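You operate a simulated robot arm through the tools that you are given. There is no shell and no other tool.

The job below is to be done with a simulated robot arm. You get a single attempt, and the scene is never put back.

TASK
Torque the four cover nuts with the green key, lowest number first.
Fine: stop at each click, all four rings green and no red gap under the cover; key back on the cover. Strip no thread, pinch and drop nothing. Set down upright: torque key.

Only the result counts: the job must be done as asked and must still hold three seconds after the hand-in. Knocking over, shifting, dropping, spilling or breaking anything else fails it. Lids that push on must go on centred and level and be pressed home; caps that screw on are set level and turned clockwise until they are tight.

THE ROBOT
A 6-joint arm with a two-finger parallel gripper, fixed in place. Base frame: the origin is on the floor under the middle of its stand, x ahead of it, y to its left, z up. Readings come in cm, degrees, newtons and seconds.
With the tool pointing down near the work surface it reaches from about 30 to 66 cm from the base axis. Its first joint turns from -115.0 to 115.0 degrees. Payload 3.43 kg.
The tool frame sits at the grasp point between the pads (the TCP): z along the fingers, y along the line on which they close. The tips reach 3.4 cm beyond it. Largest opening 12.8 cm; finger width 2.4, thickness 1.2; the body of the gripper, 4.8 by 13 cm, starts 9.6 cm behind the TCP.
Orientation is told as [roll, pitch, yaw] about the base's x, y, z axes, in that order, counted from this pose: with the fingers straight down and closing along the base's y, the tool's x points along the base's -x, its y along +y and its z along -z.

THE INTERFACE
- The arm moves only by the tool step_arm. Its argument "plan" is a list of rows, each a list of 3 entries, a list of its own where there are three numbers: the turn, a rotation vector about the base's x, y, z in units of 5 degrees (1.0 is 5 degrees), then the shift along the base's x, y, z in units of 20 mm (1.0 is 20 mm), then the gripper command, from -1 (fully open) to 1 (shut), values between in proportion. In form: [[[ax, ay, az], [x, y, z], grip], ...]. A call has 1 to 20 rows; each row shifts and turns the commanded pose from where the row before left it. A call with a number of a shift or a turn outside -1 to 1 is refused whole. A row lasts 0.2 s, in which the tool goes at most 5 cm and 8.6 degrees; a call with a longer step from one row to the next is refused whole, and so is a gripper value outside its range. Where a pose cannot be reached the arm comes as near as it can. A force on the tool above 40 N (or 10 N above the force at the start of the call, whichever is more), or a blocked arm, ends the call early, and 0.2 s more pass. The fingers move at their own pace (about 15.3 cm/s each) and stop on an object; they squeeze with about 41 N. The grip force told is the motor's: it shows also when the fingers shut on nothing. Time passes only in rows, and 0.2 s behind the last, so rows that do not move let the fingers close. The reply holds the time, the measured pose of the TCP, the force on the tool along the base axes, the opening and the grip force, in the units named above and with some noise, with the torque about the TCP (base axes, N m) and any sound that the robot's microphone picked up.
- Cameras (640 x 400 px; columns grow to the right, rows downward): "scene" is fixed at [4.94, -64.83, 188.34]; the picture's right is [0.50, -0.87, 0.00], its down [-0.77, -0.44, -0.46] and it looks along [0.40, 0.23, -0.89] (base axes); focal length 328 px, centre (320, 200). "wrist" rides on the gripper at [7.6, -1.1, -16] in the tool frame; the picture's right is [0.15, 0.99, 0.00], its down [-0.88, 0.13, -0.46] and it looks along [-0.45, 0.07, 0.89] (tool axes); focal length 234 px, centre (320, 200). There is no depth. A picture from a camera that has moved, and an enlarged one, comes with that camera's place and axes in the base frame and with its lens.
- snapshot(camera): a new picture of that camera. No time passes.
- lift_body(by): slides the trunk up (or, below 0, down) by that many cm; the arm rides with it, the base frame stays. It gives what a move gives, with no picture.
- close_up(camera, box): a new picture of the part [left, top, right, bottom] of that camera's present view, enlarged. No time passes.
- finish_job(): hands the job in; it is judged then, once.

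Places have to be worked out from the pictures, the camera data and where the tool is seen. Open the gripper and draw the arm clear of the work before you hand the job in, unless the task says otherwise.

The tools are called after "Request:" as a command line: name --argument value ..., lists and objects as JSON in quotes. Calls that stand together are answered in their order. step_arm: Moves the arm, as the interface text tells. Its arguments: {"type":"object","properties":{"plan":{"type":"array"}},"required":["plan"]} The other tools are called the same way: lift_body (by) moves the trunk up or down; snapshot (camera) takes a picture; close_up (camera, box) takes an enlarged picture of a part of a camera's view; finish_job () hands the job in.

At the start:

```text
time_s: 0.0
tool_pos: [15.44, -34.2, 140.4]
ee_rot: [-0.1, 0.0, 0.0]
force: [0.2, 0.6, 0.3]
torque: [0.01, 0.05, 0.0]
width: 12.8
finger_force: 0.1
trunk travel left (down, up): [-92.5, 6.5]
```

scene: 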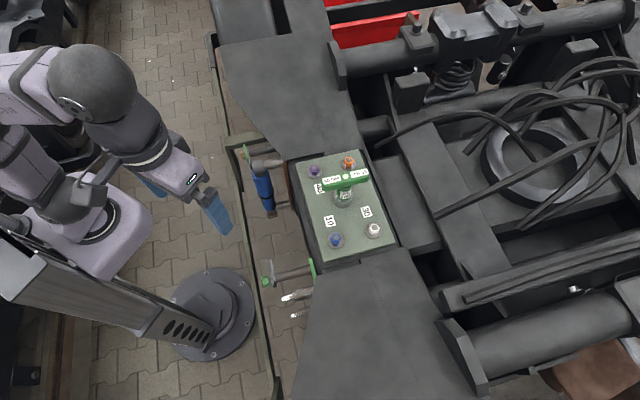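
wrist: 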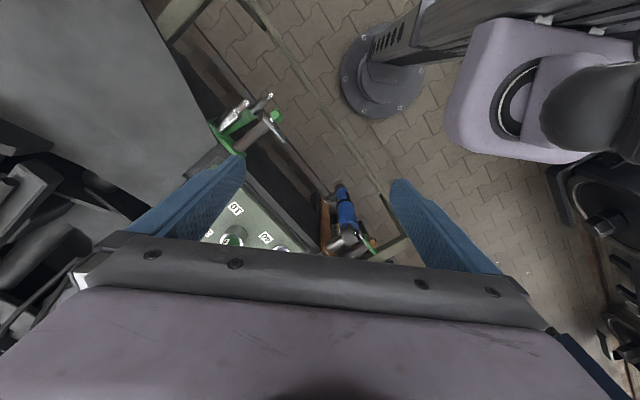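

I start by looking closely at the cover with its four nuts and the green key in the scene view.

Request:
close_up --camera "scene" --box '[280, 140, 408, 270]'

Request:
close_up --camera "scene" --box '[300, 145, 390, 205]'

Request:
close_up --camera "scene" --box '[310, 200, 400, 260]'

Request:
close_up --camera "wrist" --box '[180, 160, 340, 260]'

```text
3.08 times, centred on (344, 205) of scene
camera zoom: at [4.94, -64.83, 188.34], right [0.5, -0.87, 0.0], down [-0.77, -0.44, -0.46], along [0.4, 0.23, -0.89], focal length 1010 px, centre (246, 185)
```

zoom: 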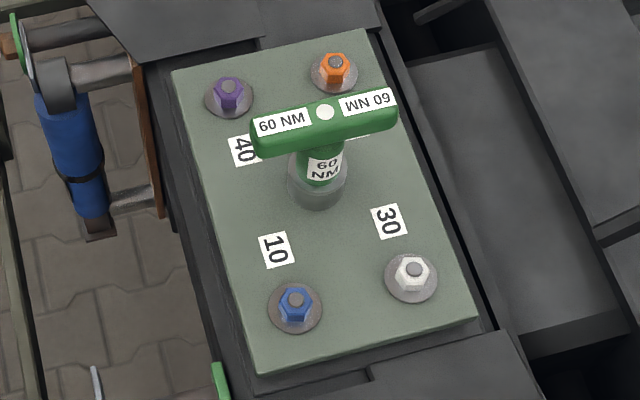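

```text
6.67 times, centred on (345, 175) of scene
camera zoom: at [4.94, -64.83, 188.34], right [0.5, -0.87, 0.0], down [-0.77, -0.44, -0.46], along [0.4, 0.23, -0.89], focal length 2188 px, centre (153, 367)
```

zoom: 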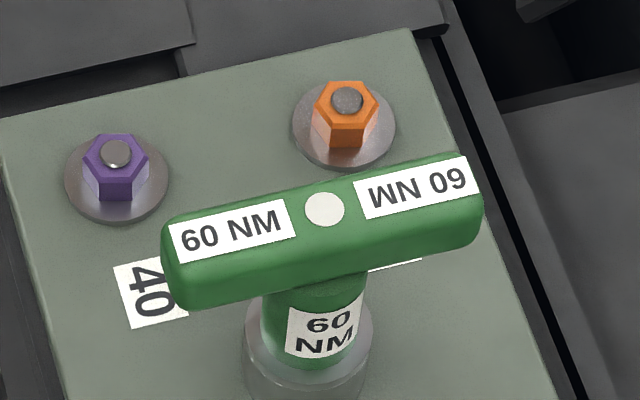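

```text
6.67 times, centred on (355, 230) of scene
camera zoom: at [4.94, -64.83, 188.34], right [0.5, -0.87, 0.0], down [-0.77, -0.44, -0.46], along [0.4, 0.23, -0.89], focal length 2188 px, centre (87, 0)
```

zoom: 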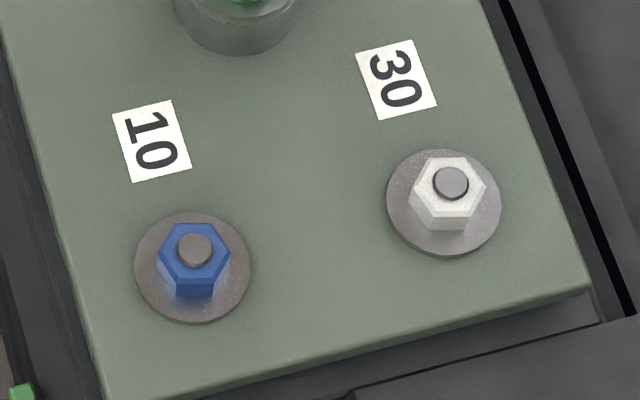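

```text
4.00 times, centred on (260, 210) of wrist
camera zoom: at [7.95, -35.27, 156.25], right [-0.15, 0.99, 0.0], down [0.88, 0.13, 0.46], along [0.45, 0.07, -0.89], focal length 937 px, centre (560, 160)
```

zoom: 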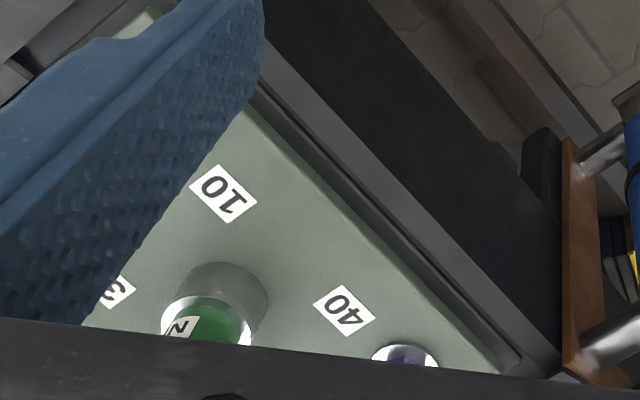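

The triangulation puts the cover top near z = 110.6 cm, centred around (42.9, -49.9) and rotated about 45°. I judge the key to stand in its middle, its top near z = 123. I turn the tool to yaw -45° and shift inward of the cover, well above it, for a clear wrist view.

Request:
step_arm --plan '[[[0, 0, -1], [0.9, -0.25, 0.2], -1], [[0, 0, -1], [0.9, -0.25, 0.2], -1], [[0, 0, -1], [0.9, -0.25, 0.2], -1], [[0, 0, -1], [0.9, -0.25, 0.2], -1], [[0, 0, -1], [0.9, -0.25, 0], -1], [[0, 0, -1], [0.9, -0.25, 0], -1], [[0, 0, -1], [0.9, -0.25, 0], -1], [[0, 0, -1], [0.9, -0.25, 0], -1], [[0, 0, -1], [0.9, -0.25, 0], -1], [[0, 0, 0], [0, 0, 0], -1]]'

```text
time_s: 2.2
tool_pos: [30.52, -36.92, 139.14]
ee_rot: [0.1, -0.2, -45.1]
force: [0.2, -0.1, 0.1]
torque: [-0.03, -0.01, 0.02]
width: 12.8
finger_force: 0.1
out of reach, approached as far as the arm can: row 5, 6, 7, 8, 9
trunk travel left (down, up): [-92.5, 6.5]
```

The arm reached only 47.9 cm radius at this height, so it is near its upper reach here. I look at what the wrist and scene cameras show now.

Request:
snapshot --camera "wrist"

Request:
snapshot --camera "scene"

```text
taken
camera wrist: at [24.42, -32.33, 155.04], right [0.6, 0.8, 0.0], down [0.71, -0.53, 0.46], along [0.37, -0.27, -0.89], focal length 234 px, centre (320, 200)
```

wrist: 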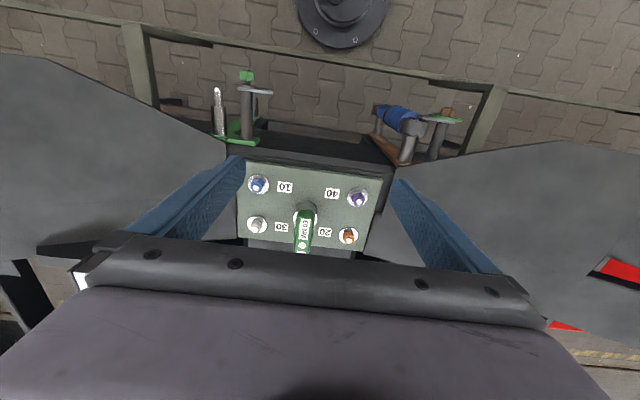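

```text
taken
```

scene: 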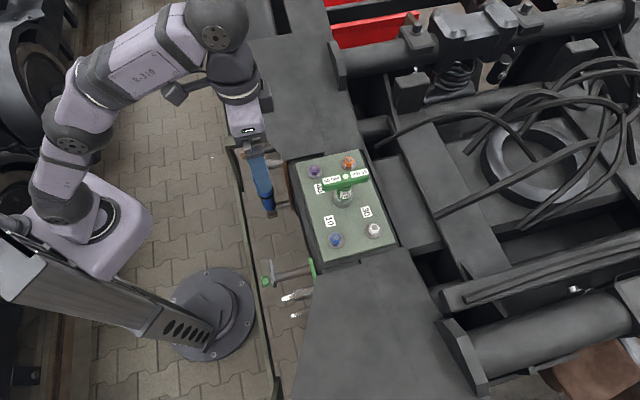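

The wrist view confirms the four nuts: 10 blue, 20 orange, 30 white and 40 purple. White sits about 72 cm out. I raise the trunk fully to gain reach at this height.

Request:
lift_body --by 6.4

Request:
close_up --camera "wrist" --box '[220, 140, 400, 255]'

```text
time_s: 3.2
tool_pos: [30.71, -37.0, 145.42]
ee_rot: [0.0, -0.1, -45.1]
force: [-0.1, -0.3, 0.0]
torque: [0.0, 0.03, -0.05]
width: 12.81
finger_force: 0.0
trunk travel left (down, up): [-98.9, 0.1]
```

```text
3.48 times, centred on (310, 198) of wrist
camera zoom: at [24.45, -32.35, 161.43], right [0.6, 0.8, 0.0], down [0.71, -0.53, 0.46], along [0.37, -0.27, -0.89], focal length 814 px, centre (355, 209)
```

zoom: 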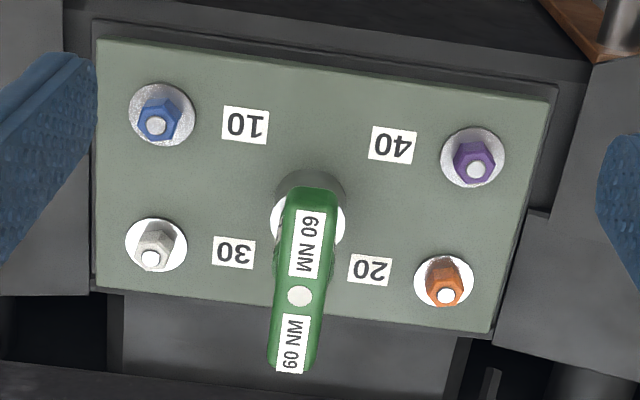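

The trunk is up 6.4 cm. To judge the key's handle and socket from the side, I lower the tool a bit, back off, and tilt the fingers outward 30° so that the wrist camera looks more level at the key.

Request:
step_arm --plan '[[[-0.707, -0.707, 0], [-0.2, 0.16, -0.96], -1], [[-0.707, -0.707, 0], [-0.2, 0.16, -0.96], -1], [[-0.707, -0.707, 0], [-0.2, 0.16, -0.96], -1], [[-0.707, -0.707, 0], [-0.2, 0.16, -0.96], -1], [[-0.707, -0.707, 0], [-0.2, 0.16, -0.96], -1], [[-0.707, -0.707, 0], [-0.2, 0.16, -0.96], -1], [[0, 0, 0], [-0.2, 0.16, -0.96], -1], [[0, 0, 0], [-0.2, 0.16, -0.96], -1], [[0, 0, 0], [0, 0, 0], -1]]'

Request:
snapshot --camera "wrist"

```text
time_s: 5.2
tool_pos: [27.25, -34.38, 130.1]
ee_rot: [0.0, -30.1, -45.1]
force: [0.6, 0.6, 0.3]
torque: [-0.01, -0.01, -0.02]
width: 12.82
finger_force: 0.0
trunk travel left (down, up): [-98.9, 0.1]
```

```text
taken
camera wrist: at [16.21, -24.84, 140.14], right [0.61, 0.79, -0.07], down [0.47, -0.28, 0.84], along [0.64, -0.54, -0.54], focal length 234 px, centre (320, 200)
```

wrist: 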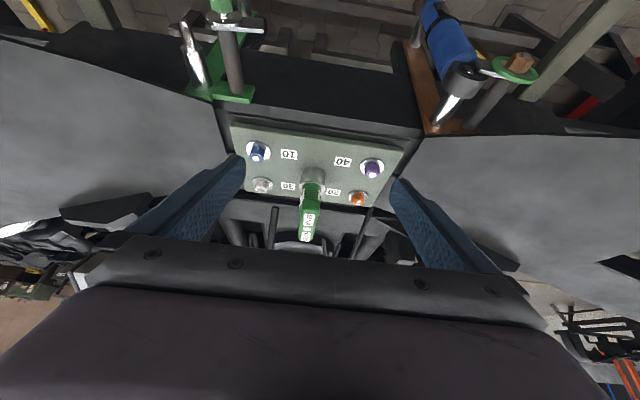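

Pose reached exactly. I zoom in on the key and the near edge of the cover.

Request:
close_up --camera "wrist" --box '[270, 145, 360, 245]'

Request:
close_up --camera "wrist" --box '[215, 110, 415, 220]'

Request:
close_up --camera "wrist" --box '[230, 125, 310, 200]'

Request:
close_up --camera "wrist" --box '[320, 130, 410, 215]'

```text
4.00 times, centred on (315, 195) of wrist
camera zoom: at [16.21, -24.84, 140.14], right [0.61, 0.79, -0.07], down [0.47, -0.28, 0.84], along [0.64, -0.54, -0.54], focal length 937 px, centre (340, 220)
```

zoom: 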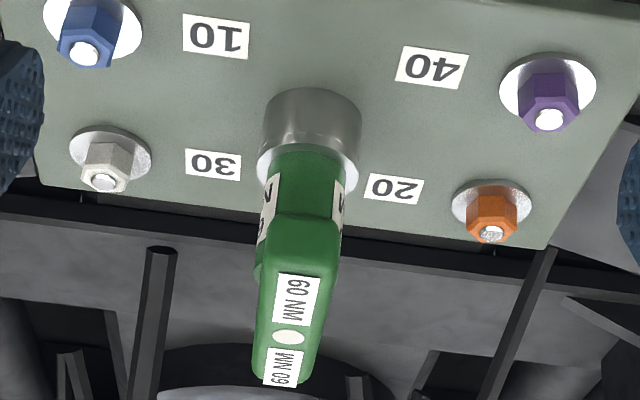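

```text
3.20 times, centred on (315, 165) of wrist
camera zoom: at [16.21, -24.84, 140.14], right [0.61, 0.79, -0.07], down [0.47, -0.28, 0.84], along [0.64, -0.54, -0.54], focal length 749 px, centre (336, 312)
```

zoom: 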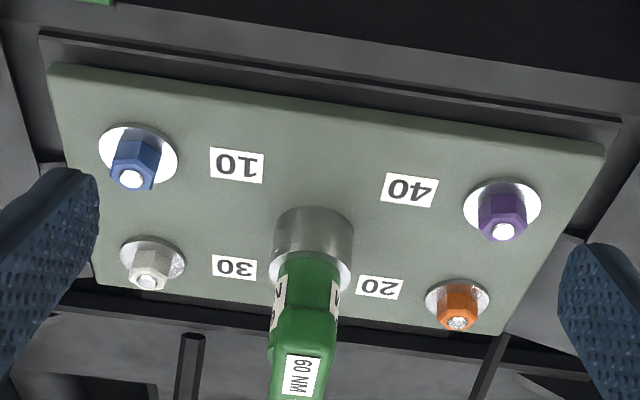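

```text
5.33 times, centred on (270, 162) of wrist
camera zoom: at [16.21, -24.84, 140.14], right [0.61, 0.79, -0.07], down [0.47, -0.28, 0.84], along [0.64, -0.54, -0.54], focal length 1249 px, centre (587, 400)
```

zoom: 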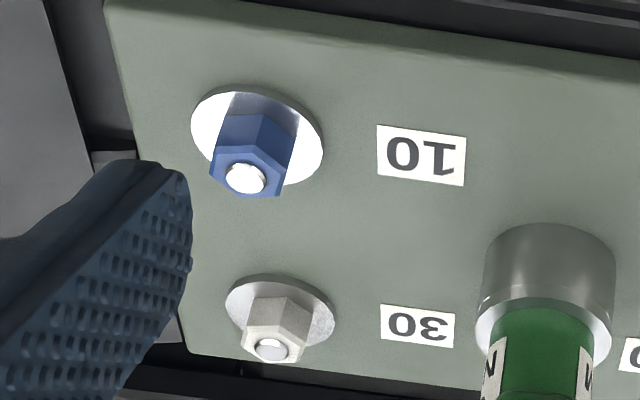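

```text
4.71 times, centred on (365, 172) of wrist
camera zoom: at [16.21, -24.84, 140.14], right [0.61, 0.79, -0.07], down [0.47, -0.28, 0.84], along [0.64, -0.54, -0.54], focal length 1102 px, centre (108, 329)
```

zoom: 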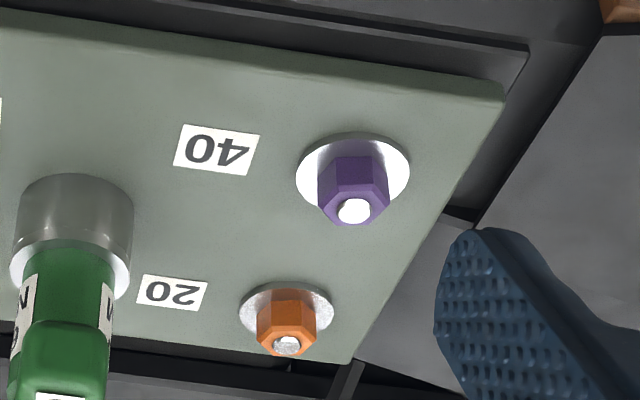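

The close-ups are re-rendered sharply, so I take high-zoom views of each nut to read the hexagon orientations, and of the key's bar.

Request:
close_up --camera "scene" --box '[326, 234, 348, 250]'

Request:
close_up --camera "scene" --box '[364, 221, 386, 237]'

Request:
close_up --camera "scene" --box '[304, 163, 326, 179]'

Request:
close_up --camera "scene" --box '[337, 153, 359, 169]'

Request:
close_up --camera "scene" --box '[316, 162, 376, 212]'

```text
16.00 times, centred on (337, 242) of scene
camera zoom: at [4.94, -64.83, 188.34], right [0.5, -0.87, 0.0], down [-0.77, -0.44, -0.46], along [0.4, 0.23, -0.89], focal length 5252 px, centre (48, -472)
```

zoom: 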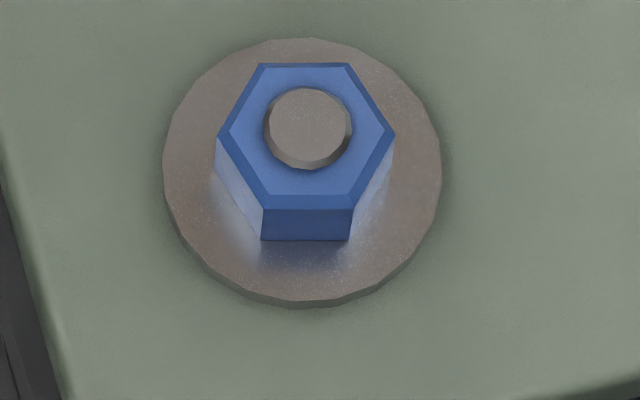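

```text
16.00 times, centred on (375, 229) of scene
camera zoom: at [4.94, -64.83, 188.34], right [0.5, -0.87, 0.0], down [-0.77, -0.44, -0.46], along [0.4, 0.23, -0.89], focal length 5252 px, centre (-560, -264)
```

zoom: 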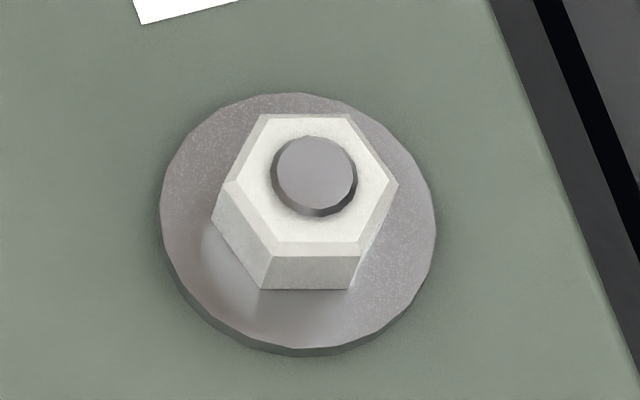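

```text
16.00 times, centred on (315, 171) of scene
camera zoom: at [4.94, -64.83, 188.34], right [0.5, -0.87, 0.0], down [-0.77, -0.44, -0.46], along [0.4, 0.23, -0.89], focal length 5252 px, centre (400, 664)
```

zoom: 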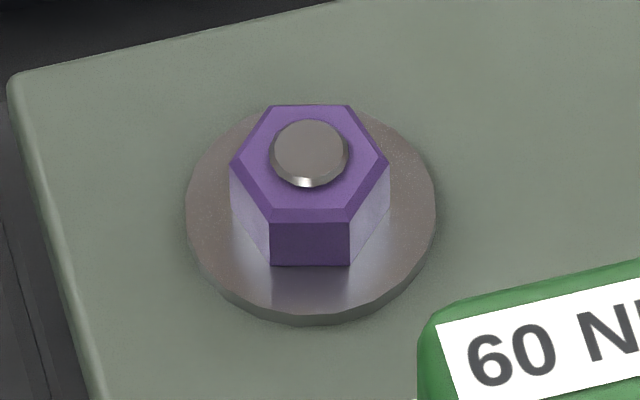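

```text
16.00 times, centred on (348, 161) of scene
camera zoom: at [4.94, -64.83, 188.34], right [0.5, -0.87, 0.0], down [-0.77, -0.44, -0.46], along [0.4, 0.23, -0.89], focal length 5252 px, centre (-128, 824)
```

zoom: 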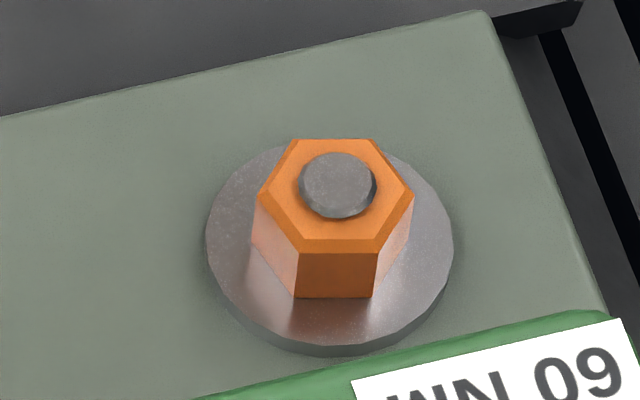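

```text
8.00 times, centred on (346, 187) of scene
camera zoom: at [4.94, -64.83, 188.34], right [0.5, -0.87, 0.0], down [-0.77, -0.44, -0.46], along [0.4, 0.23, -0.89], focal length 2626 px, centre (112, 304)
```

zoom: 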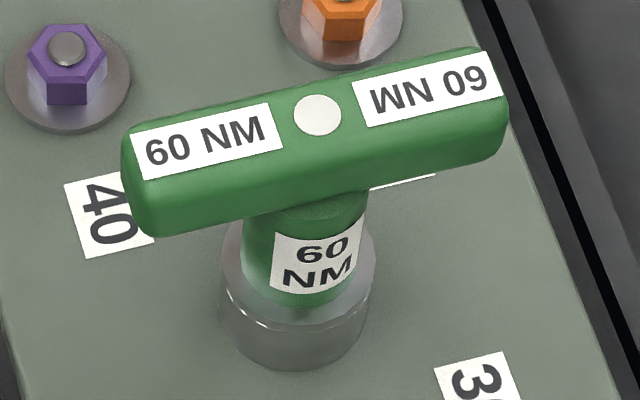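

All four hexagons have a flat parallel to the image horizontal, so their corners lie at base angles 0°/60°/120°. The handle bar lies at -45°, centred on (42.6, -50.0), with its top at z ≈ 123. Before touching the key I test reach above the farthest nut (white, about (39.1, -60.8)) with the 30° tilt.

Request:
step_arm --plan '[[[0, 0, 0], [0.42, -0.94, 0], -1], [[0, 0, 0], [0.42, -0.94, 0], -1], [[0, 0, 0], [0.42, -0.94, 0], -1], [[0, 0, 0], [0.42, -0.94, 0], -1], [[0, 0, 0], [0.42, -0.94, 0], -1], [[0, 0, 0], [0.42, -0.94, 0], -1], [[0, 0, 0], [0.42, -0.94, 0], -1], [[0, 0, 0], [0.42, -0.94, 0], -1], [[0, 0, 0], [0.42, -0.94, 0], -1], [[0, 0, 0], [0.42, -0.94, 0], -1], [[0, 0, 0], [0.42, -0.94, 0], -1], [[0, 0, 0], [0.42, -0.94, 0], -1], [[0, 0, 0], [0.42, -0.94, 0], -1], [[0, 0, 0], [0.42, -0.94, 0], -1], [[0, 0, 0], [0, 0, 0], -1]]'

```text
time_s: 8.4
tool_pos: [38.79, -60.1, 129.94]
ee_rot: [0.0, -30.2, -45.0]
force: [0.1, 0.3, 0.4]
torque: [-0.01, 0.0, 0.0]
width: 12.8
finger_force: 0.0
out of reach, approached as far as the arm can: row 14
trunk travel left (down, up): [-98.9, 0.1]
```

Reach is just at the limit there at z = 130. I lower to z = 125 with the gripper half closed, to stay clear of the key, and retry the last bit of reach.

Request:
step_arm --plan '[[[0, 0, 0], [0, 0, 0], 0], [[0, 0, 0], [0, 0, 0], 0], [[0, 0, 0], [0, 0, -0.85], 0], [[0, 0, 0], [0, 0, -0.85], 0], [[0, 0, 0], [0, 0, -0.8], 0], [[0, 0, 0], [0.15, -0.35, 0], 0], [[0, 0, 0], [0, 0, 0], 0]]'

```text
time_s: 10.0
tool_pos: [39.1, -60.74, 124.94]
ee_rot: [0.0, -30.1, -45.0]
force: [0.0, -0.1, 0.6]
torque: [-0.02, 0.03, -0.01]
width: 6.4
finger_force: 0.1
trunk travel left (down, up): [-98.9, 0.1]
```

The white nut is reachable at z = 125. I now test how far I can turn clockwise at this spot.

Request:
step_arm --plan '[[[0, 0, -1], [0, 0, 0], 0], [[0, 0, -1], [0, 0, 0], 0], [[0, 0, -1], [0, 0, 0], 0], [[0, 0, -1], [0, 0, 0], 0], [[0, 0, -1], [0, 0, 0], 0], [[0, 0, -1], [0, 0, 0], 0], [[0, 0, -1], [0, 0, 0], 0], [[0, 0, -1], [0, 0, 0], 0], [[0, 0, -1], [0, 0, 0], 0], [[0, 0, -1], [0, 0, 0], 0]]'

```text
time_s: 12.2
tool_pos: [38.58, -59.82, 124.58]
ee_rot: [0.0, -30.2, -95.2]
force: [0.7, 0.5, 0.2]
torque: [-0.04, -0.03, -0.01]
width: 6.39
finger_force: 0.0
out of reach, approached as far as the arm can: row 10
trunk travel left (down, up): [-98.9, 0.1]
```

Clockwise range there ends near yaw -92°, so I have about a 70° window at 30° tilt. I rise, return to yaw -45° and back off inward of the key for a closer side look at the bar and hub.

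Request:
step_arm --plan '[[[0, 0, 1], [-0.2, 0.3, 0.9], 0], [[0, 0, 1], [-0.2, 0.3, 0.9], 0], [[0, 0, 1], [-0.3, 0.8, 0.6], 0], [[0, 0, 1], [-0.3, 0.8, 0], 0], [[0, 0, 1], [-0.3, 0.9, 0], 0], [[0, 0, 1], [-0.2, 0.9, 0], 0], [[0, 0, 1], [-0.2, 0.9, 0], 0], [[0, 0, 1], [-0.2, 0.9, 0], 0], [[0, 0, 1], [-0.2, 0.9, 0], 0], [[0, 0, 1], [-0.2, 0.9, 0], 0], [[0, 0, 0], [0, 0.9, -0.6], 0], [[0, 0, 0], [0, 0.7, -0.9], 0], [[0, 0, 0], [0, 0, 0], 0]]'

Request:
snapshot --camera "wrist"

```text
time_s: 15.0
tool_pos: [34.11, -41.5, 126.5]
ee_rot: [0.0, -30.1, -45.1]
force: [-0.1, 0.3, 0.9]
torque: [0.01, 0.03, -0.01]
width: 6.38
finger_force: 0.0
trunk travel left (down, up): [-98.9, 0.1]
```

```text
taken
camera wrist: at [23.07, -31.95, 136.47], right [0.61, 0.79, -0.07], down [0.47, -0.28, 0.84], along [0.64, -0.54, -0.54], focal length 234 px, centre (320, 200)
```

wrist: 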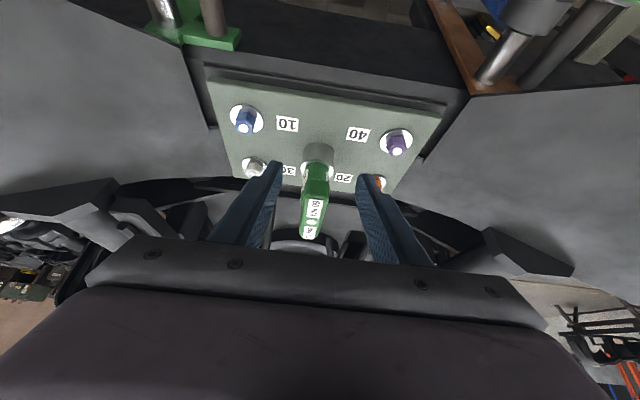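

The key is nicely centred between the fingers. I zoom in on its side profile and on the cover's near edge.

Request:
close_up --camera "wrist" --box '[275, 135, 365, 245]'

Request:
close_up --camera "wrist" --box '[195, 60, 455, 160]'

```text
3.64 times, centred on (320, 190) of wrist
camera zoom: at [23.07, -31.95, 136.47], right [0.61, 0.79, -0.07], down [0.47, -0.28, 0.84], along [0.64, -0.54, -0.54], focal length 852 px, centre (320, 236)
```

zoom: 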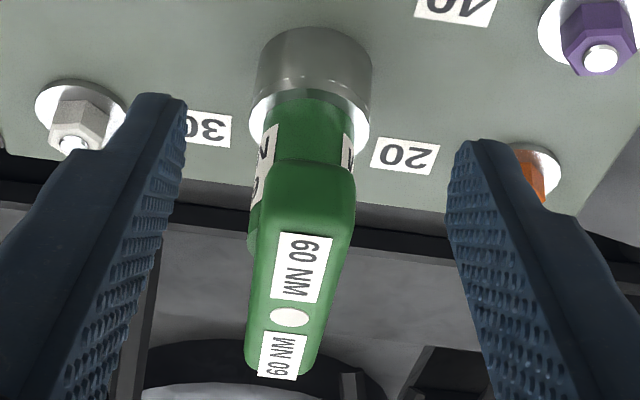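

```text
2.46 times, centred on (325, 110) of wrist
camera zoom: at [23.07, -31.95, 136.47], right [0.61, 0.79, -0.07], down [0.47, -0.28, 0.84], along [0.64, -0.54, -0.54], focal length 576 px, centre (308, 422)
```

zoom: 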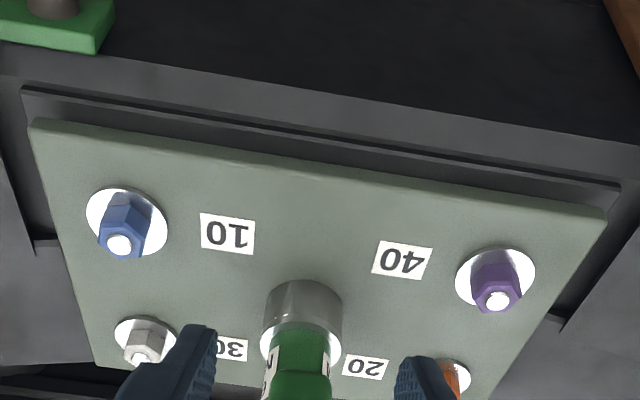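

The bar measures about 2.8 cm wide and 2.7 cm tall (z 120.3–123), with a slightly thicker hub below it. My refined positions are 10 at (32.0, -53.7), 20 at (53.7, -46.0), 30 at (39.05, -60.7) and 40 at (46.7, -39.0), with the key near (42.75, -49.8). I rise a little, move over the bar, and check alignment before descending.

Request:
step_arm --plan '[[[0, 0, 0], [0, 0, 0.75], 0], [[0, 0, 0], [0.97, -0.93, 0], 0], [[0, 0, 0], [0.97, -0.93, 0], 0], [[0, 0, 0], [0.97, -0.93, 0], 0], [[0, 0, 0], [0.98, -0.93, 0], 0], [[0, 0, 0], [0, 0, 0], 0]]'

Request:
close_up --camera "wrist" --box '[240, 130, 400, 250]'

Request:
close_up --camera "scene" --box '[300, 140, 396, 220]'

```text
time_s: 16.4
tool_pos: [41.64, -48.99, 128.09]
ee_rot: [0.0, -30.2, -45.0]
force: [0.4, 0.0, 0.5]
torque: [-0.01, 0.0, 0.0]
width: 6.39
finger_force: 0.1
trunk travel left (down, up): [-98.9, 0.1]
```

```text
3.33 times, centred on (320, 190) of wrist
camera zoom: at [30.63, -39.51, 138.03], right [0.61, 0.79, -0.07], down [0.47, -0.28, 0.84], along [0.64, -0.55, -0.54], focal length 781 px, centre (320, 233)
```

zoom: 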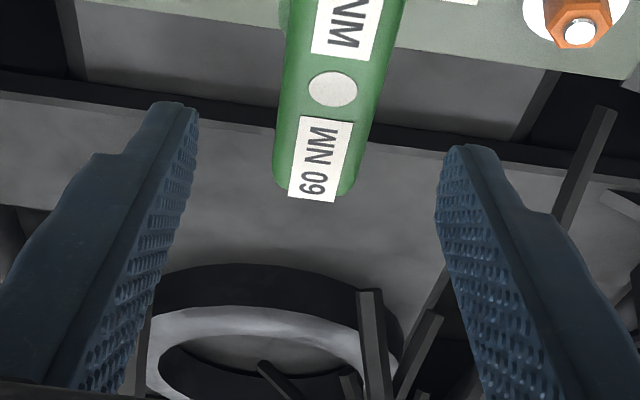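

```text
5.00 times, centred on (348, 180) of scene
camera zoom: at [4.94, -64.83, 188.34], right [0.5, -0.87, 0.0], down [-0.77, -0.44, -0.46], along [0.4, 0.23, -0.89], focal length 1641 px, centre (180, 300)
```

zoom: 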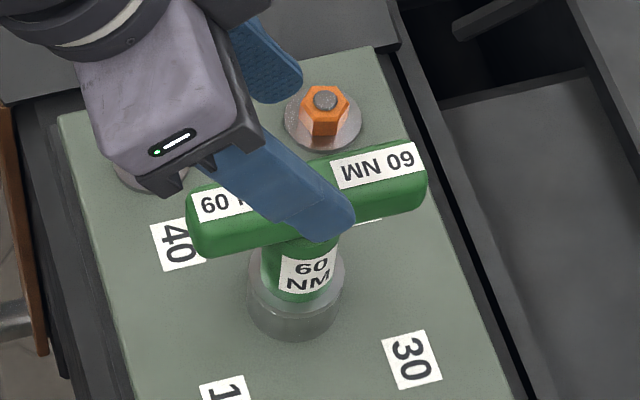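

The dot on the key's top places its axis at (42.71, -49.80), so I shift about 0.2 cm and descend 4.3 cm, with the pads straddling the bar and staying above the hub.

Request:
step_arm --plan '[[[0, 0, 0], [0.11, 0.02, -0.7], 0], [[0, 0, 0], [0, 0, -0.7], 0], [[0, 0, 0], [0, 0, -0.5], 0], [[0, 0, 0], [0, 0, -0.25], 0], [[0, 0, 0], [0, 0, 0], 0]]'

Request:
close_up --camera "wrist" --box '[240, 130, 400, 250]'

Request:
close_up --camera "scene" --box '[310, 150, 390, 210]'

```text
time_s: 17.6
tool_pos: [42.06, -48.97, 123.62]
ee_rot: [0.0, -30.1, -44.9]
force: [-0.4, -0.4, 0.4]
torque: [0.02, 0.02, -0.03]
width: 6.41
finger_force: 0.1
trunk travel left (down, up): [-98.9, 0.1]
```

```text
3.33 times, centred on (320, 190) of wrist
camera zoom: at [31.07, -39.47, 133.64], right [0.61, 0.79, -0.07], down [0.47, -0.28, 0.84], along [0.64, -0.54, -0.54], focal length 781 px, centre (320, 233)
```

zoom: 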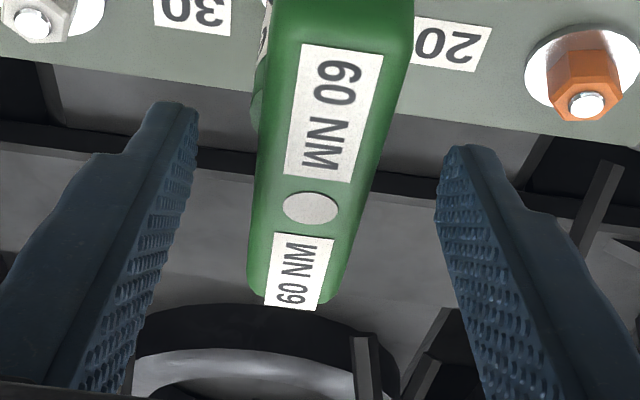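

```text
6.67 times, centred on (350, 180) of scene
camera zoom: at [4.94, -64.83, 188.34], right [0.5, -0.87, 0.0], down [-0.77, -0.44, -0.46], along [0.4, 0.23, -0.89], focal length 2188 px, centre (120, 333)
```

zoom: 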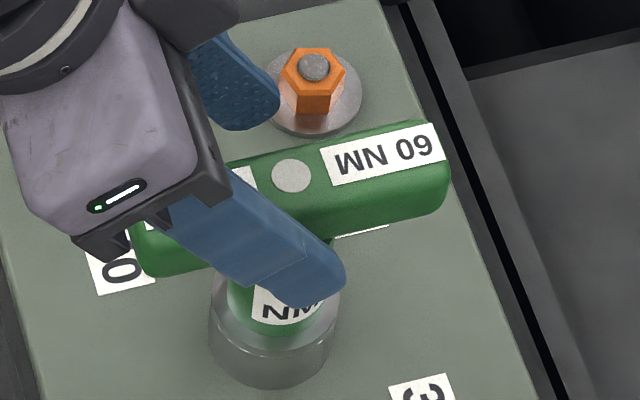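

The bar is centred between the pads within about 0.1 cm. I nudge slightly and close gently on the bar.

Request:
step_arm --plan '[[[0, 0, 0], [-0.08, 0, 0], 0], [[0, 0, 0], [0, 0, 0], 0.35], [[0, 0, 0], [0, 0, 0], 0.48], [[0, 0, 0], [0, 0, 0], 0.54], [[0, 0, 0], [0, 0, 0], 0.6], [[0, 0, 0], [0, 0, 0], 1], [[0, 0, 0], [0, 0, 0], 1], [[0, 0, 0], [0, 0, 0], 1]]'

Request:
close_up --camera "wrist" --box '[240, 130, 400, 250]'

Request:
close_up --camera "scene" --box '[310, 150, 390, 210]'

```text
time_s: 19.4
tool_pos: [41.86, -48.95, 123.62]
ee_rot: [-0.1, -30.1, -45.0]
force: [0.7, 0.5, 0.4]
torque: [0.08, -0.03, 0.01]
width: 2.97
finger_force: 41.0
trunk travel left (down, up): [-98.9, 0.1]
```

```text
3.33 times, centred on (320, 190) of wrist
camera zoom: at [30.87, -39.47, 133.65], right [0.61, 0.79, -0.07], down [0.47, -0.28, 0.84], along [0.64, -0.54, -0.54], focal length 781 px, centre (320, 233)
```

zoom: 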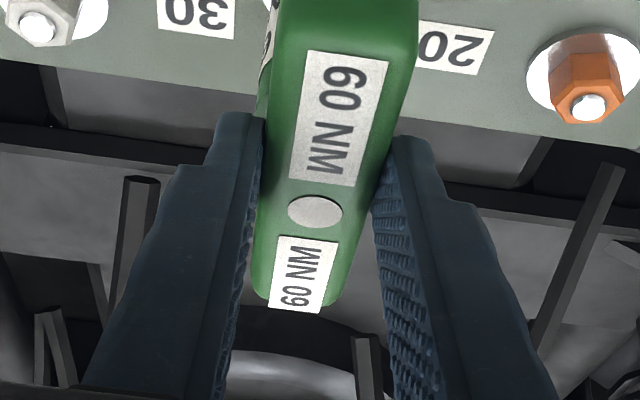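

```text
6.67 times, centred on (350, 180) of scene
camera zoom: at [4.94, -64.83, 188.34], right [0.5, -0.87, 0.0], down [-0.77, -0.44, -0.46], along [0.4, 0.23, -0.89], focal length 2188 px, centre (120, 333)
```

zoom: 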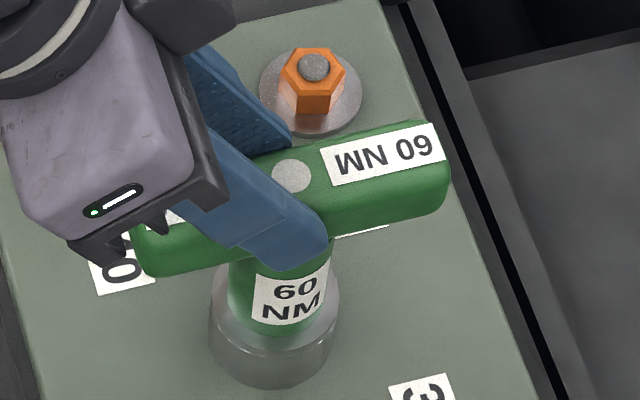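

Gripped at width 2.97 cm with 41 N. I lift slowly by about 2 cm to check that the key hangs level.

Request:
step_arm --plan '[[[0, 0, 0], [0, 0, 0.15], 1], [[0, 0, 0], [0, 0, 0.25], 1], [[0, 0, 0], [0, 0, 0.3], 1], [[0, 0, 0], [0, 0, 0.3], 1], [[0, 0, 0], [0, 0, 0], 1]]'

Request:
close_up --camera "scene" --box '[310, 150, 390, 210]'

Request:
close_up --camera "wrist" --box '[240, 130, 400, 250]'

```text
time_s: 20.6
tool_pos: [41.93, -49.05, 125.64]
ee_rot: [0.0, -30.2, -45.1]
force: [1.1, 0.2, -4.1]
torque: [0.04, 0.04, 0.0]
width: 2.95
finger_force: 40.8
trunk travel left (down, up): [-98.9, 0.1]
```

```text
6.67 times, centred on (350, 180) of scene
camera zoom: at [4.94, -64.83, 188.34], right [0.5, -0.87, 0.0], down [-0.77, -0.44, -0.46], along [0.4, 0.23, -0.89], focal length 2188 px, centre (120, 333)
```

zoom: 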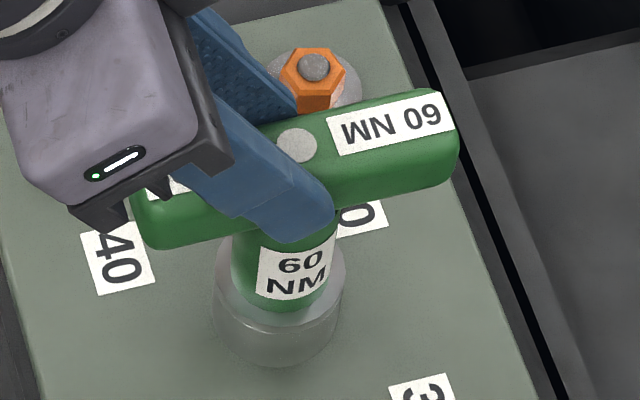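

```text
3.33 times, centred on (320, 190) of wrist
camera zoom: at [30.94, -39.49, 135.58], right [0.61, 0.79, -0.07], down [0.47, -0.29, 0.84], along [0.64, -0.54, -0.54], focal length 781 px, centre (320, 233)
```

zoom: 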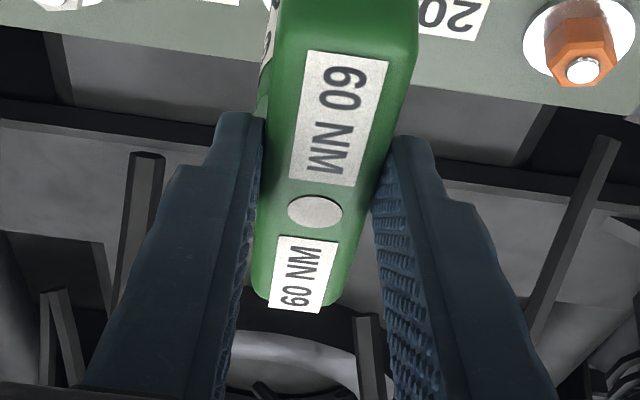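

The key weighs about 4.4 N and hangs without slip. The nut pattern works out at ±10.5 by ±5.0 cm about the cover centre, with the key resting at that centre. I raise further and carry the key to above nut 10 (about (31.83, -53.77)), turning to yaw -60° so that the bar follows the nut's corner direction.

Request:
step_arm --plan '[[[0, 0, 0], [0, 0, 0.75], 1], [[0, 0, 0], [0, 0, 0.75], 1], [[0, 0, 0], [-0.894, -0.303, 0], 1], [[0, 0, 0], [-0.894, -0.303, 0], 1], [[0, 0, 0], [-0.894, -0.303, 0], 1], [[0, 0, -1], [-0.894, -0.303, 0], 1], [[0, 0, -1], [-0.894, -0.303, 0], 1], [[0, 0, -1], [-0.895, -0.305, 0], 1], [[0, 0, 0], [0, 0, 0], 1], [[0, 0, 0], [0, 0, 0], 1]]'

Request:
close_up --camera "scene" --box '[304, 195, 384, 260]'

Request:
snapshot --camera "wrist"

```text
time_s: 22.8
tool_pos: [31.13, -52.82, 128.68]
ee_rot: [0.1, -30.1, -60.0]
force: [-0.3, 0.3, -4.1]
torque: [0.04, 0.05, -0.01]
width: 2.94
finger_force: 40.9
trunk travel left (down, up): [-98.9, 0.1]
```

```text
6.15 times, centred on (344, 228) of scene
camera zoom: at [4.94, -64.83, 188.34], right [0.5, -0.87, 0.0], down [-0.77, -0.44, -0.46], along [0.4, 0.23, -0.89], focal length 2020 px, centre (172, 31)
```

zoom: 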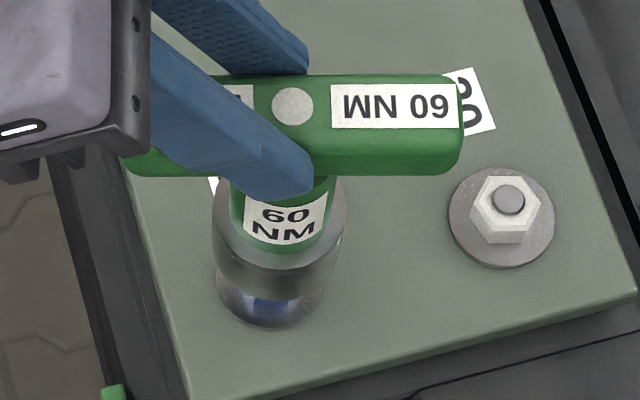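

```text
taken
camera wrist: at [22.96, -40.65, 138.58], right [0.79, 0.6, -0.07], down [0.38, -0.4, 0.84], along [0.48, -0.69, -0.54], focal length 234 px, centre (320, 200)
```

wrist: 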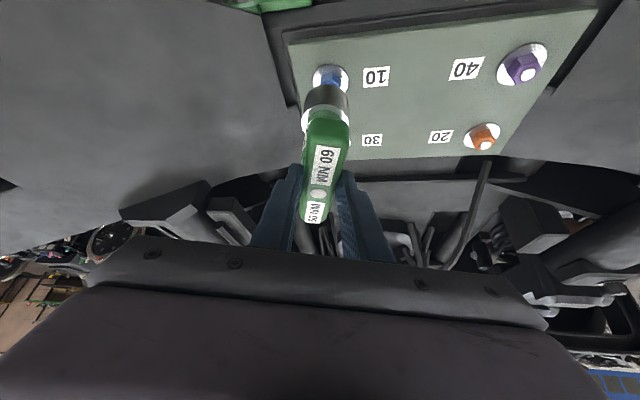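

The key hovers above the blue nut. I zoom in to measure the alignment of the socket rim against the washer.

Request:
close_up --camera "scene" --box '[322, 222, 362, 250]'

Request:
close_up --camera "wrist" --box '[285, 50, 365, 130]'

```text
14.29 times, centred on (342, 236) of scene
camera zoom: at [4.94, -64.83, 188.34], right [0.5, -0.87, 0.0], down [-0.77, -0.44, -0.46], along [0.4, 0.23, -0.89], focal length 4689 px, centre (6, -314)
```

zoom: 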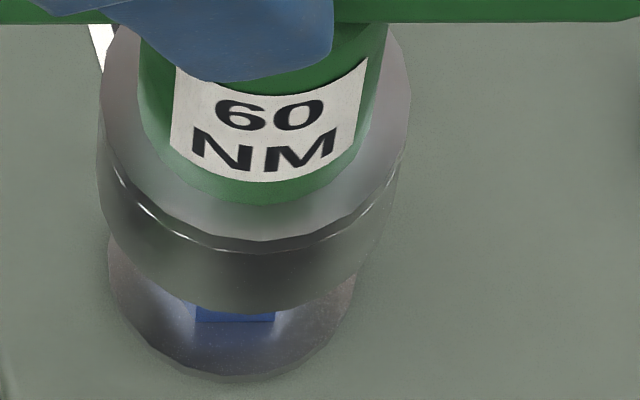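

```text
5.00 times, centred on (325, 90) of wrist
camera zoom: at [22.96, -40.65, 138.58], right [0.79, 0.6, -0.07], down [0.38, -0.4, 0.84], along [0.48, -0.69, -0.54], focal length 1171 px, centre (295, 750)
```

zoom: 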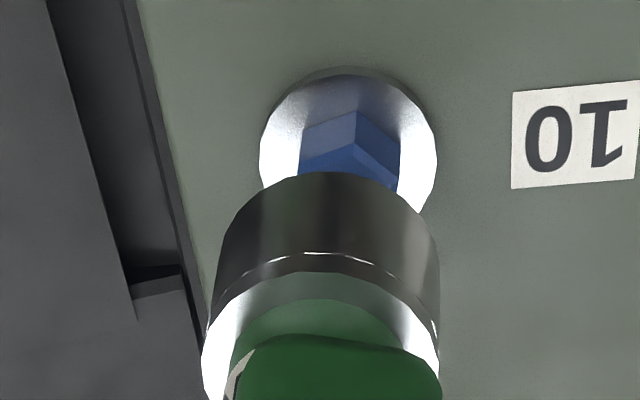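

Both cameras agree that the key should move by about (+0.18, +0.15) cm to be concentric with nut 10. I apply that and lower to just above the stud.

Request:
step_arm --plan '[[[0, 0, 0], [0.09, 0.075, -0.3], 1], [[0, 0, 0], [0, 0, -0.3], 1], [[0, 0, 0], [0, 0, -0.3], 1], [[0, 0, 0], [0, 0, -0.2], 1], [[0, 0, 0], [0, 0, 0], 1]]'

Request:
close_up --camera "scene" --box '[322, 222, 362, 250]'

Request:
close_up --camera "wrist" --box '[285, 50, 365, 130]'

```text
time_s: 24.0
tool_pos: [31.45, -52.59, 126.31]
ee_rot: [0.1, -30.0, -60.0]
force: [-0.1, -0.1, -4.1]
torque: [0.07, 0.0, -0.01]
width: 2.94
finger_force: 40.9
trunk travel left (down, up): [-98.9, 0.1]
```

```text
14.29 times, centred on (342, 236) of scene
camera zoom: at [4.94, -64.83, 188.34], right [0.5, -0.87, 0.0], down [-0.77, -0.44, -0.46], along [0.4, 0.23, -0.89], focal length 4689 px, centre (6, -314)
```

zoom: 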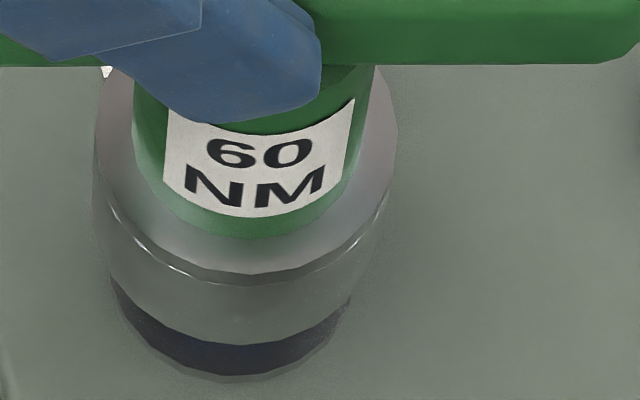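

```text
5.00 times, centred on (325, 90) of wrist
camera zoom: at [23.17, -40.5, 136.34], right [0.79, 0.6, -0.07], down [0.38, -0.4, 0.84], along [0.48, -0.69, -0.54], focal length 1171 px, centre (295, 750)
```

zoom: 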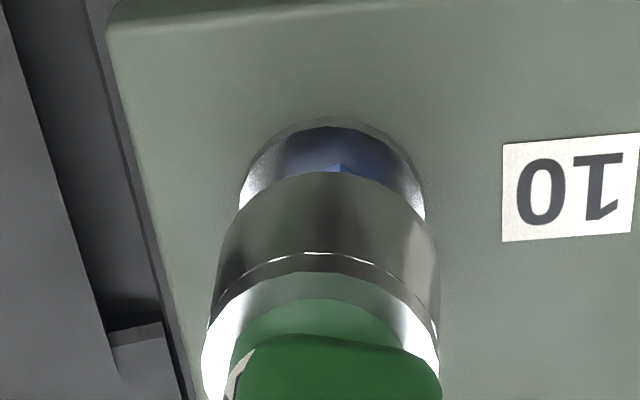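

Alignment is now within about half a millimetre in both views. I lower in small steps to feel for the nut.

Request:
step_arm --plan '[[[0, 0, 0], [0, 0, -0.1], 1], [[0, 0, 0], [0, 0, -0.1], 1], [[0, 0, 0], [0, 0, -0.1], 1], [[0, 0, 0], [0, 0, 0], 1]]'

```text
time_s: 25.0
tool_pos: [31.36, -52.57, 125.87]
ee_rot: [0.0, -30.0, -60.0]
force: [0.5, 0.4, -4.0]
torque: [0.09, 0.03, 0.0]
width: 2.94
finger_force: 40.9
trunk travel left (down, up): [-98.9, 0.1]
```

Request:
step_arm --plan '[[[0, 0, 0], [0, 0, -0.1], 1], [[0, 0, 0], [0, 0, -0.1], 1], [[0, 0, 0], [0, 0, -0.1], 1], [[0, 0, 0], [0, 0, 0], 1]]'

```text
time_s: 26.0
tool_pos: [31.43, -52.5, 125.23]
ee_rot: [0.0, -30.0, -60.0]
force: [-0.2, -0.7, -4.5]
torque: [0.06, 0.04, 0.01]
width: 2.93
finger_force: 40.9
trunk travel left (down, up): [-98.9, 0.1]
```

No contact yet at TCP z = 125.2 (rim near z 112.2), which suggests the socket is already sliding over the nut. I continue down in small steps.

Request:
step_arm --plan '[[[0, 0, 0], [0, 0, -0.1], 1], [[0, 0, 0], [0, 0, -0.1], 1], [[0, 0, 0], [0, 0, -0.1], 1], [[0, 0, 0], [0, 0, 0], 1]]'

Request:
close_up --camera "wrist" --box '[285, 50, 365, 130]'

```text
time_s: 27.0
tool_pos: [31.44, -52.57, 124.48]
ee_rot: [0.0, -29.9, -59.9]
force: [-0.2, 0.0, -4.7]
torque: [0.06, 0.04, 0.03]
width: 2.94
finger_force: 41.0
trunk travel left (down, up): [-98.9, 0.1]
```

```text
5.00 times, centred on (325, 90) of wrist
camera zoom: at [23.18, -40.47, 134.57], right [0.79, 0.6, -0.07], down [0.38, -0.4, 0.84], along [0.48, -0.69, -0.54], focal length 1171 px, centre (295, 750)
```

zoom: 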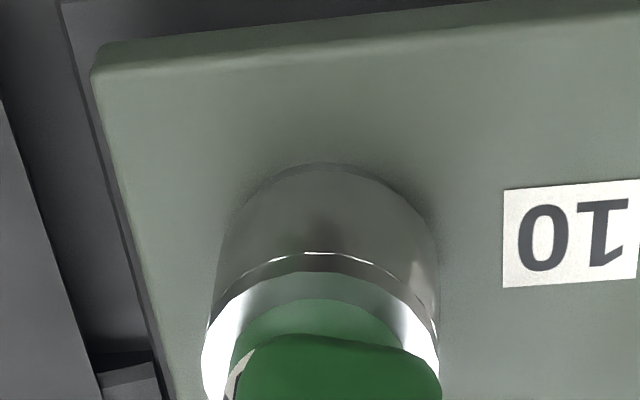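

The socket has dropped over the nut (rim about z 111.5). I lower the last few millimetres until I feel the washer.

Request:
step_arm --plan '[[[0, 0, 0], [0, 0, -0.1], 1], [[0, 0, 0], [0, 0, -0.1], 1], [[0, 0, 0], [0, 0, 0], 1]]'

```text
time_s: 27.8
tool_pos: [31.45, -52.53, 124.08]
ee_rot: [0.0, -30.0, -59.9]
force: [0.0, -0.2, -5.6]
torque: [0.06, 0.05, 0.01]
width: 2.96
finger_force: 41.4
trunk travel left (down, up): [-98.9, 0.1]
```

TCP z = 124.08, with the rim almost on the washer and a slight load change. One more millimetre or two.

Request:
step_arm --plan '[[[0, 0, 0], [0, 0, -0.06], 1], [[0, 0, 0], [0, 0, 0], 1]]'

Request:
close_up --camera "scene" --box '[304, 195, 384, 260]'

Request:
close_up --camera "wrist" --box '[240, 60, 400, 240]'

```text
time_s: 28.4
tool_pos: [31.33, -52.63, 124.05]
ee_rot: [0.1, -29.9, -60.0]
force: [-1.1, 0.3, -4.6]
torque: [0.02, 0.0, -0.03]
width: 2.98
finger_force: 41.1
trunk travel left (down, up): [-98.9, 0.1]
```

```text
6.15 times, centred on (344, 228) of scene
camera zoom: at [4.94, -64.83, 188.34], right [0.5, -0.87, 0.0], down [-0.77, -0.44, -0.46], along [0.4, 0.23, -0.89], focal length 2020 px, centre (172, 31)
```

zoom: 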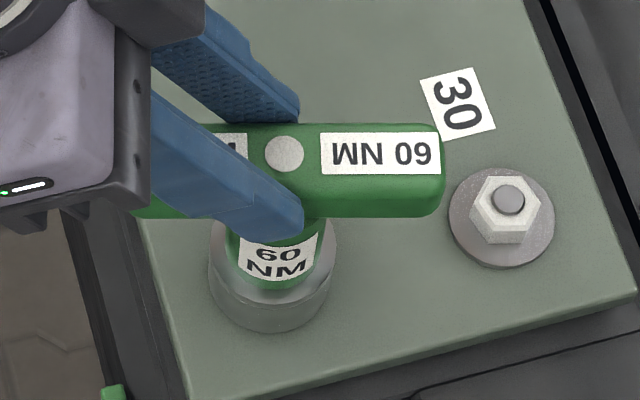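

```text
2.22 times, centred on (320, 150) of wrist
camera zoom: at [23.18, -40.48, 134.07], right [0.79, 0.6, -0.07], down [0.38, -0.4, 0.84], along [0.48, -0.69, -0.54], focal length 520 px, centre (320, 311)
```

zoom: 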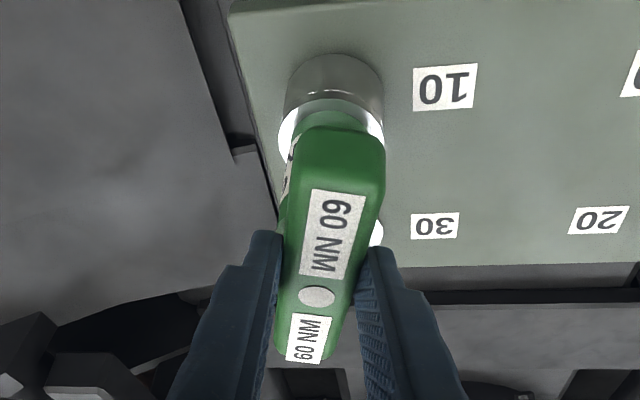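

The key sits over nut 10 with the rim at the washer. I now turn a small 4° clockwise about the key axis, moving the TCP to compensate for its 1.25 cm offset, and watch torque and sound.

Request:
step_arm --plan '[[[0, 0, -0.4], [0.019, 0.011, -0.03], 1], [[0, 0, -0.4], [0.019, 0.011, 0], 1], [[0, 0, 0], [0, 0, 0], 1]]'

```text
time_s: 29.2
tool_pos: [31.37, -52.58, 124.04]
ee_rot: [0.0, -30.1, -64.0]
force: [-0.4, 0.1, -4.4]
torque: [0.06, 0.06, 0.01]
width: 2.97
finger_force: 40.5
trunk travel left (down, up): [-98.9, 0.1]
```

No torque yet and still free. I continue with another 6° in small increments.

Request:
step_arm --plan '[[[0, 0, -0.4], [0.019, 0.009, 0], 1], [[0, 0, -0.4], [0.019, 0.009, 0], 1], [[0, 0, -0.4], [0.019, 0.008, 0], 1], [[0, 0, 0], [0, 0, 0], 1]]'

Request:
close_up --camera "scene" --box '[304, 195, 384, 260]'

```text
time_s: 30.2
tool_pos: [31.59, -52.59, 123.9]
ee_rot: [0.0, -30.0, -69.9]
force: [-0.3, -0.1, -3.4]
torque: [0.04, 0.04, 0.06]
width: 2.95
finger_force: 41.1
trunk travel left (down, up): [-98.9, 0.1]
```

```text
6.15 times, centred on (344, 228) of scene
camera zoom: at [4.94, -64.83, 188.34], right [0.5, -0.87, 0.0], down [-0.77, -0.44, -0.46], along [0.4, 0.23, -0.89], focal length 2020 px, centre (172, 31)
```

zoom: 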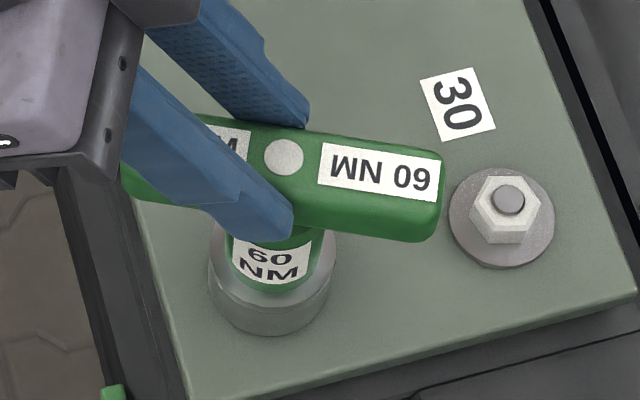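

The key turns about its own axis nicely, and torque is just starting to appear (+0.06 Nm). I continue in 6° increments.

Request:
step_arm --plan '[[[0, 0, -0.4], [0.021, 0.0064, 0], 1], [[0, 0, -0.4], [0.021, 0.0064, 0], 1], [[0, 0, -0.4], [0.021, 0.0064, 0], 1], [[0, 0, 0], [0, 0, 0], 1]]'

```text
time_s: 31.2
tool_pos: [31.72, -52.33, 123.89]
ee_rot: [0.0, -29.9, -76.2]
force: [-0.2, -0.3, -4.8]
torque: [0.08, 0.04, 0.09]
width: 3.0
finger_force: 41.1
trunk travel left (down, up): [-98.9, 0.1]
```

Torque is rising slowly (0.09 Nm). I continue with another 5°.

Request:
step_arm --plan '[[[0, 0, -0.35], [0.018, 0.0036, 0], 1], [[0, 0, -0.35], [0.018, 0.0036, 0], 1], [[0, 0, -0.3], [0.015, 0.003, 0], 1], [[0, 0, 0], [0, 0, 0], 1]]'

```text
time_s: 32.2
tool_pos: [31.82, -52.27, 124.07]
ee_rot: [0.0, -30.0, -81.0]
force: [-0.1, -0.6, -3.9]
torque: [0.06, 0.04, 0.11]
width: 2.97
finger_force: 40.6
trunk travel left (down, up): [-98.9, 0.1]
```

Torque climbs steadily (0.11 Nm). I continue another 5°.

Request:
step_arm --plan '[[[0, 0, -0.35], [0.0185, 0.002, 0], 1], [[0, 0, -0.35], [0.0185, 0.002, 0], 1], [[0, 0, -0.3], [0.015, 0.0015, 0], 1], [[0, 0, 0], [0, 0, 0], 1]]'

Request:
close_up --camera "scene" --box '[304, 195, 384, 260]'

```text
time_s: 33.2
tool_pos: [31.81, -52.28, 124.0]
ee_rot: [0.0, -30.2, -85.9]
force: [-0.4, 0.1, -3.2]
torque: [0.11, 0.0, 0.1]
width: 2.93
finger_force: 40.8
trunk travel left (down, up): [-98.9, 0.1]
```

```text
6.15 times, centred on (344, 228) of scene
camera zoom: at [4.94, -64.83, 188.34], right [0.5, -0.87, 0.0], down [-0.77, -0.44, -0.46], along [0.4, 0.23, -0.89], focal length 2020 px, centre (172, 31)
```

zoom: 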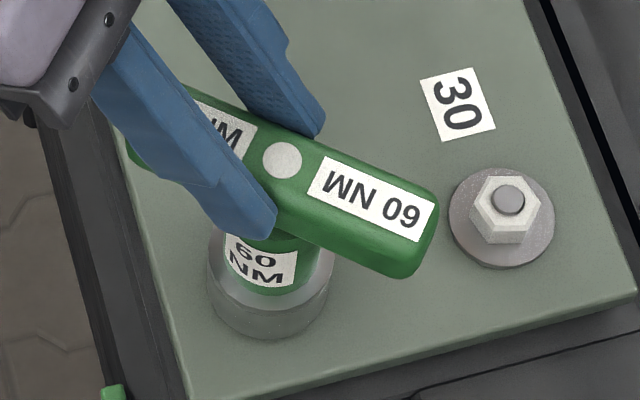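

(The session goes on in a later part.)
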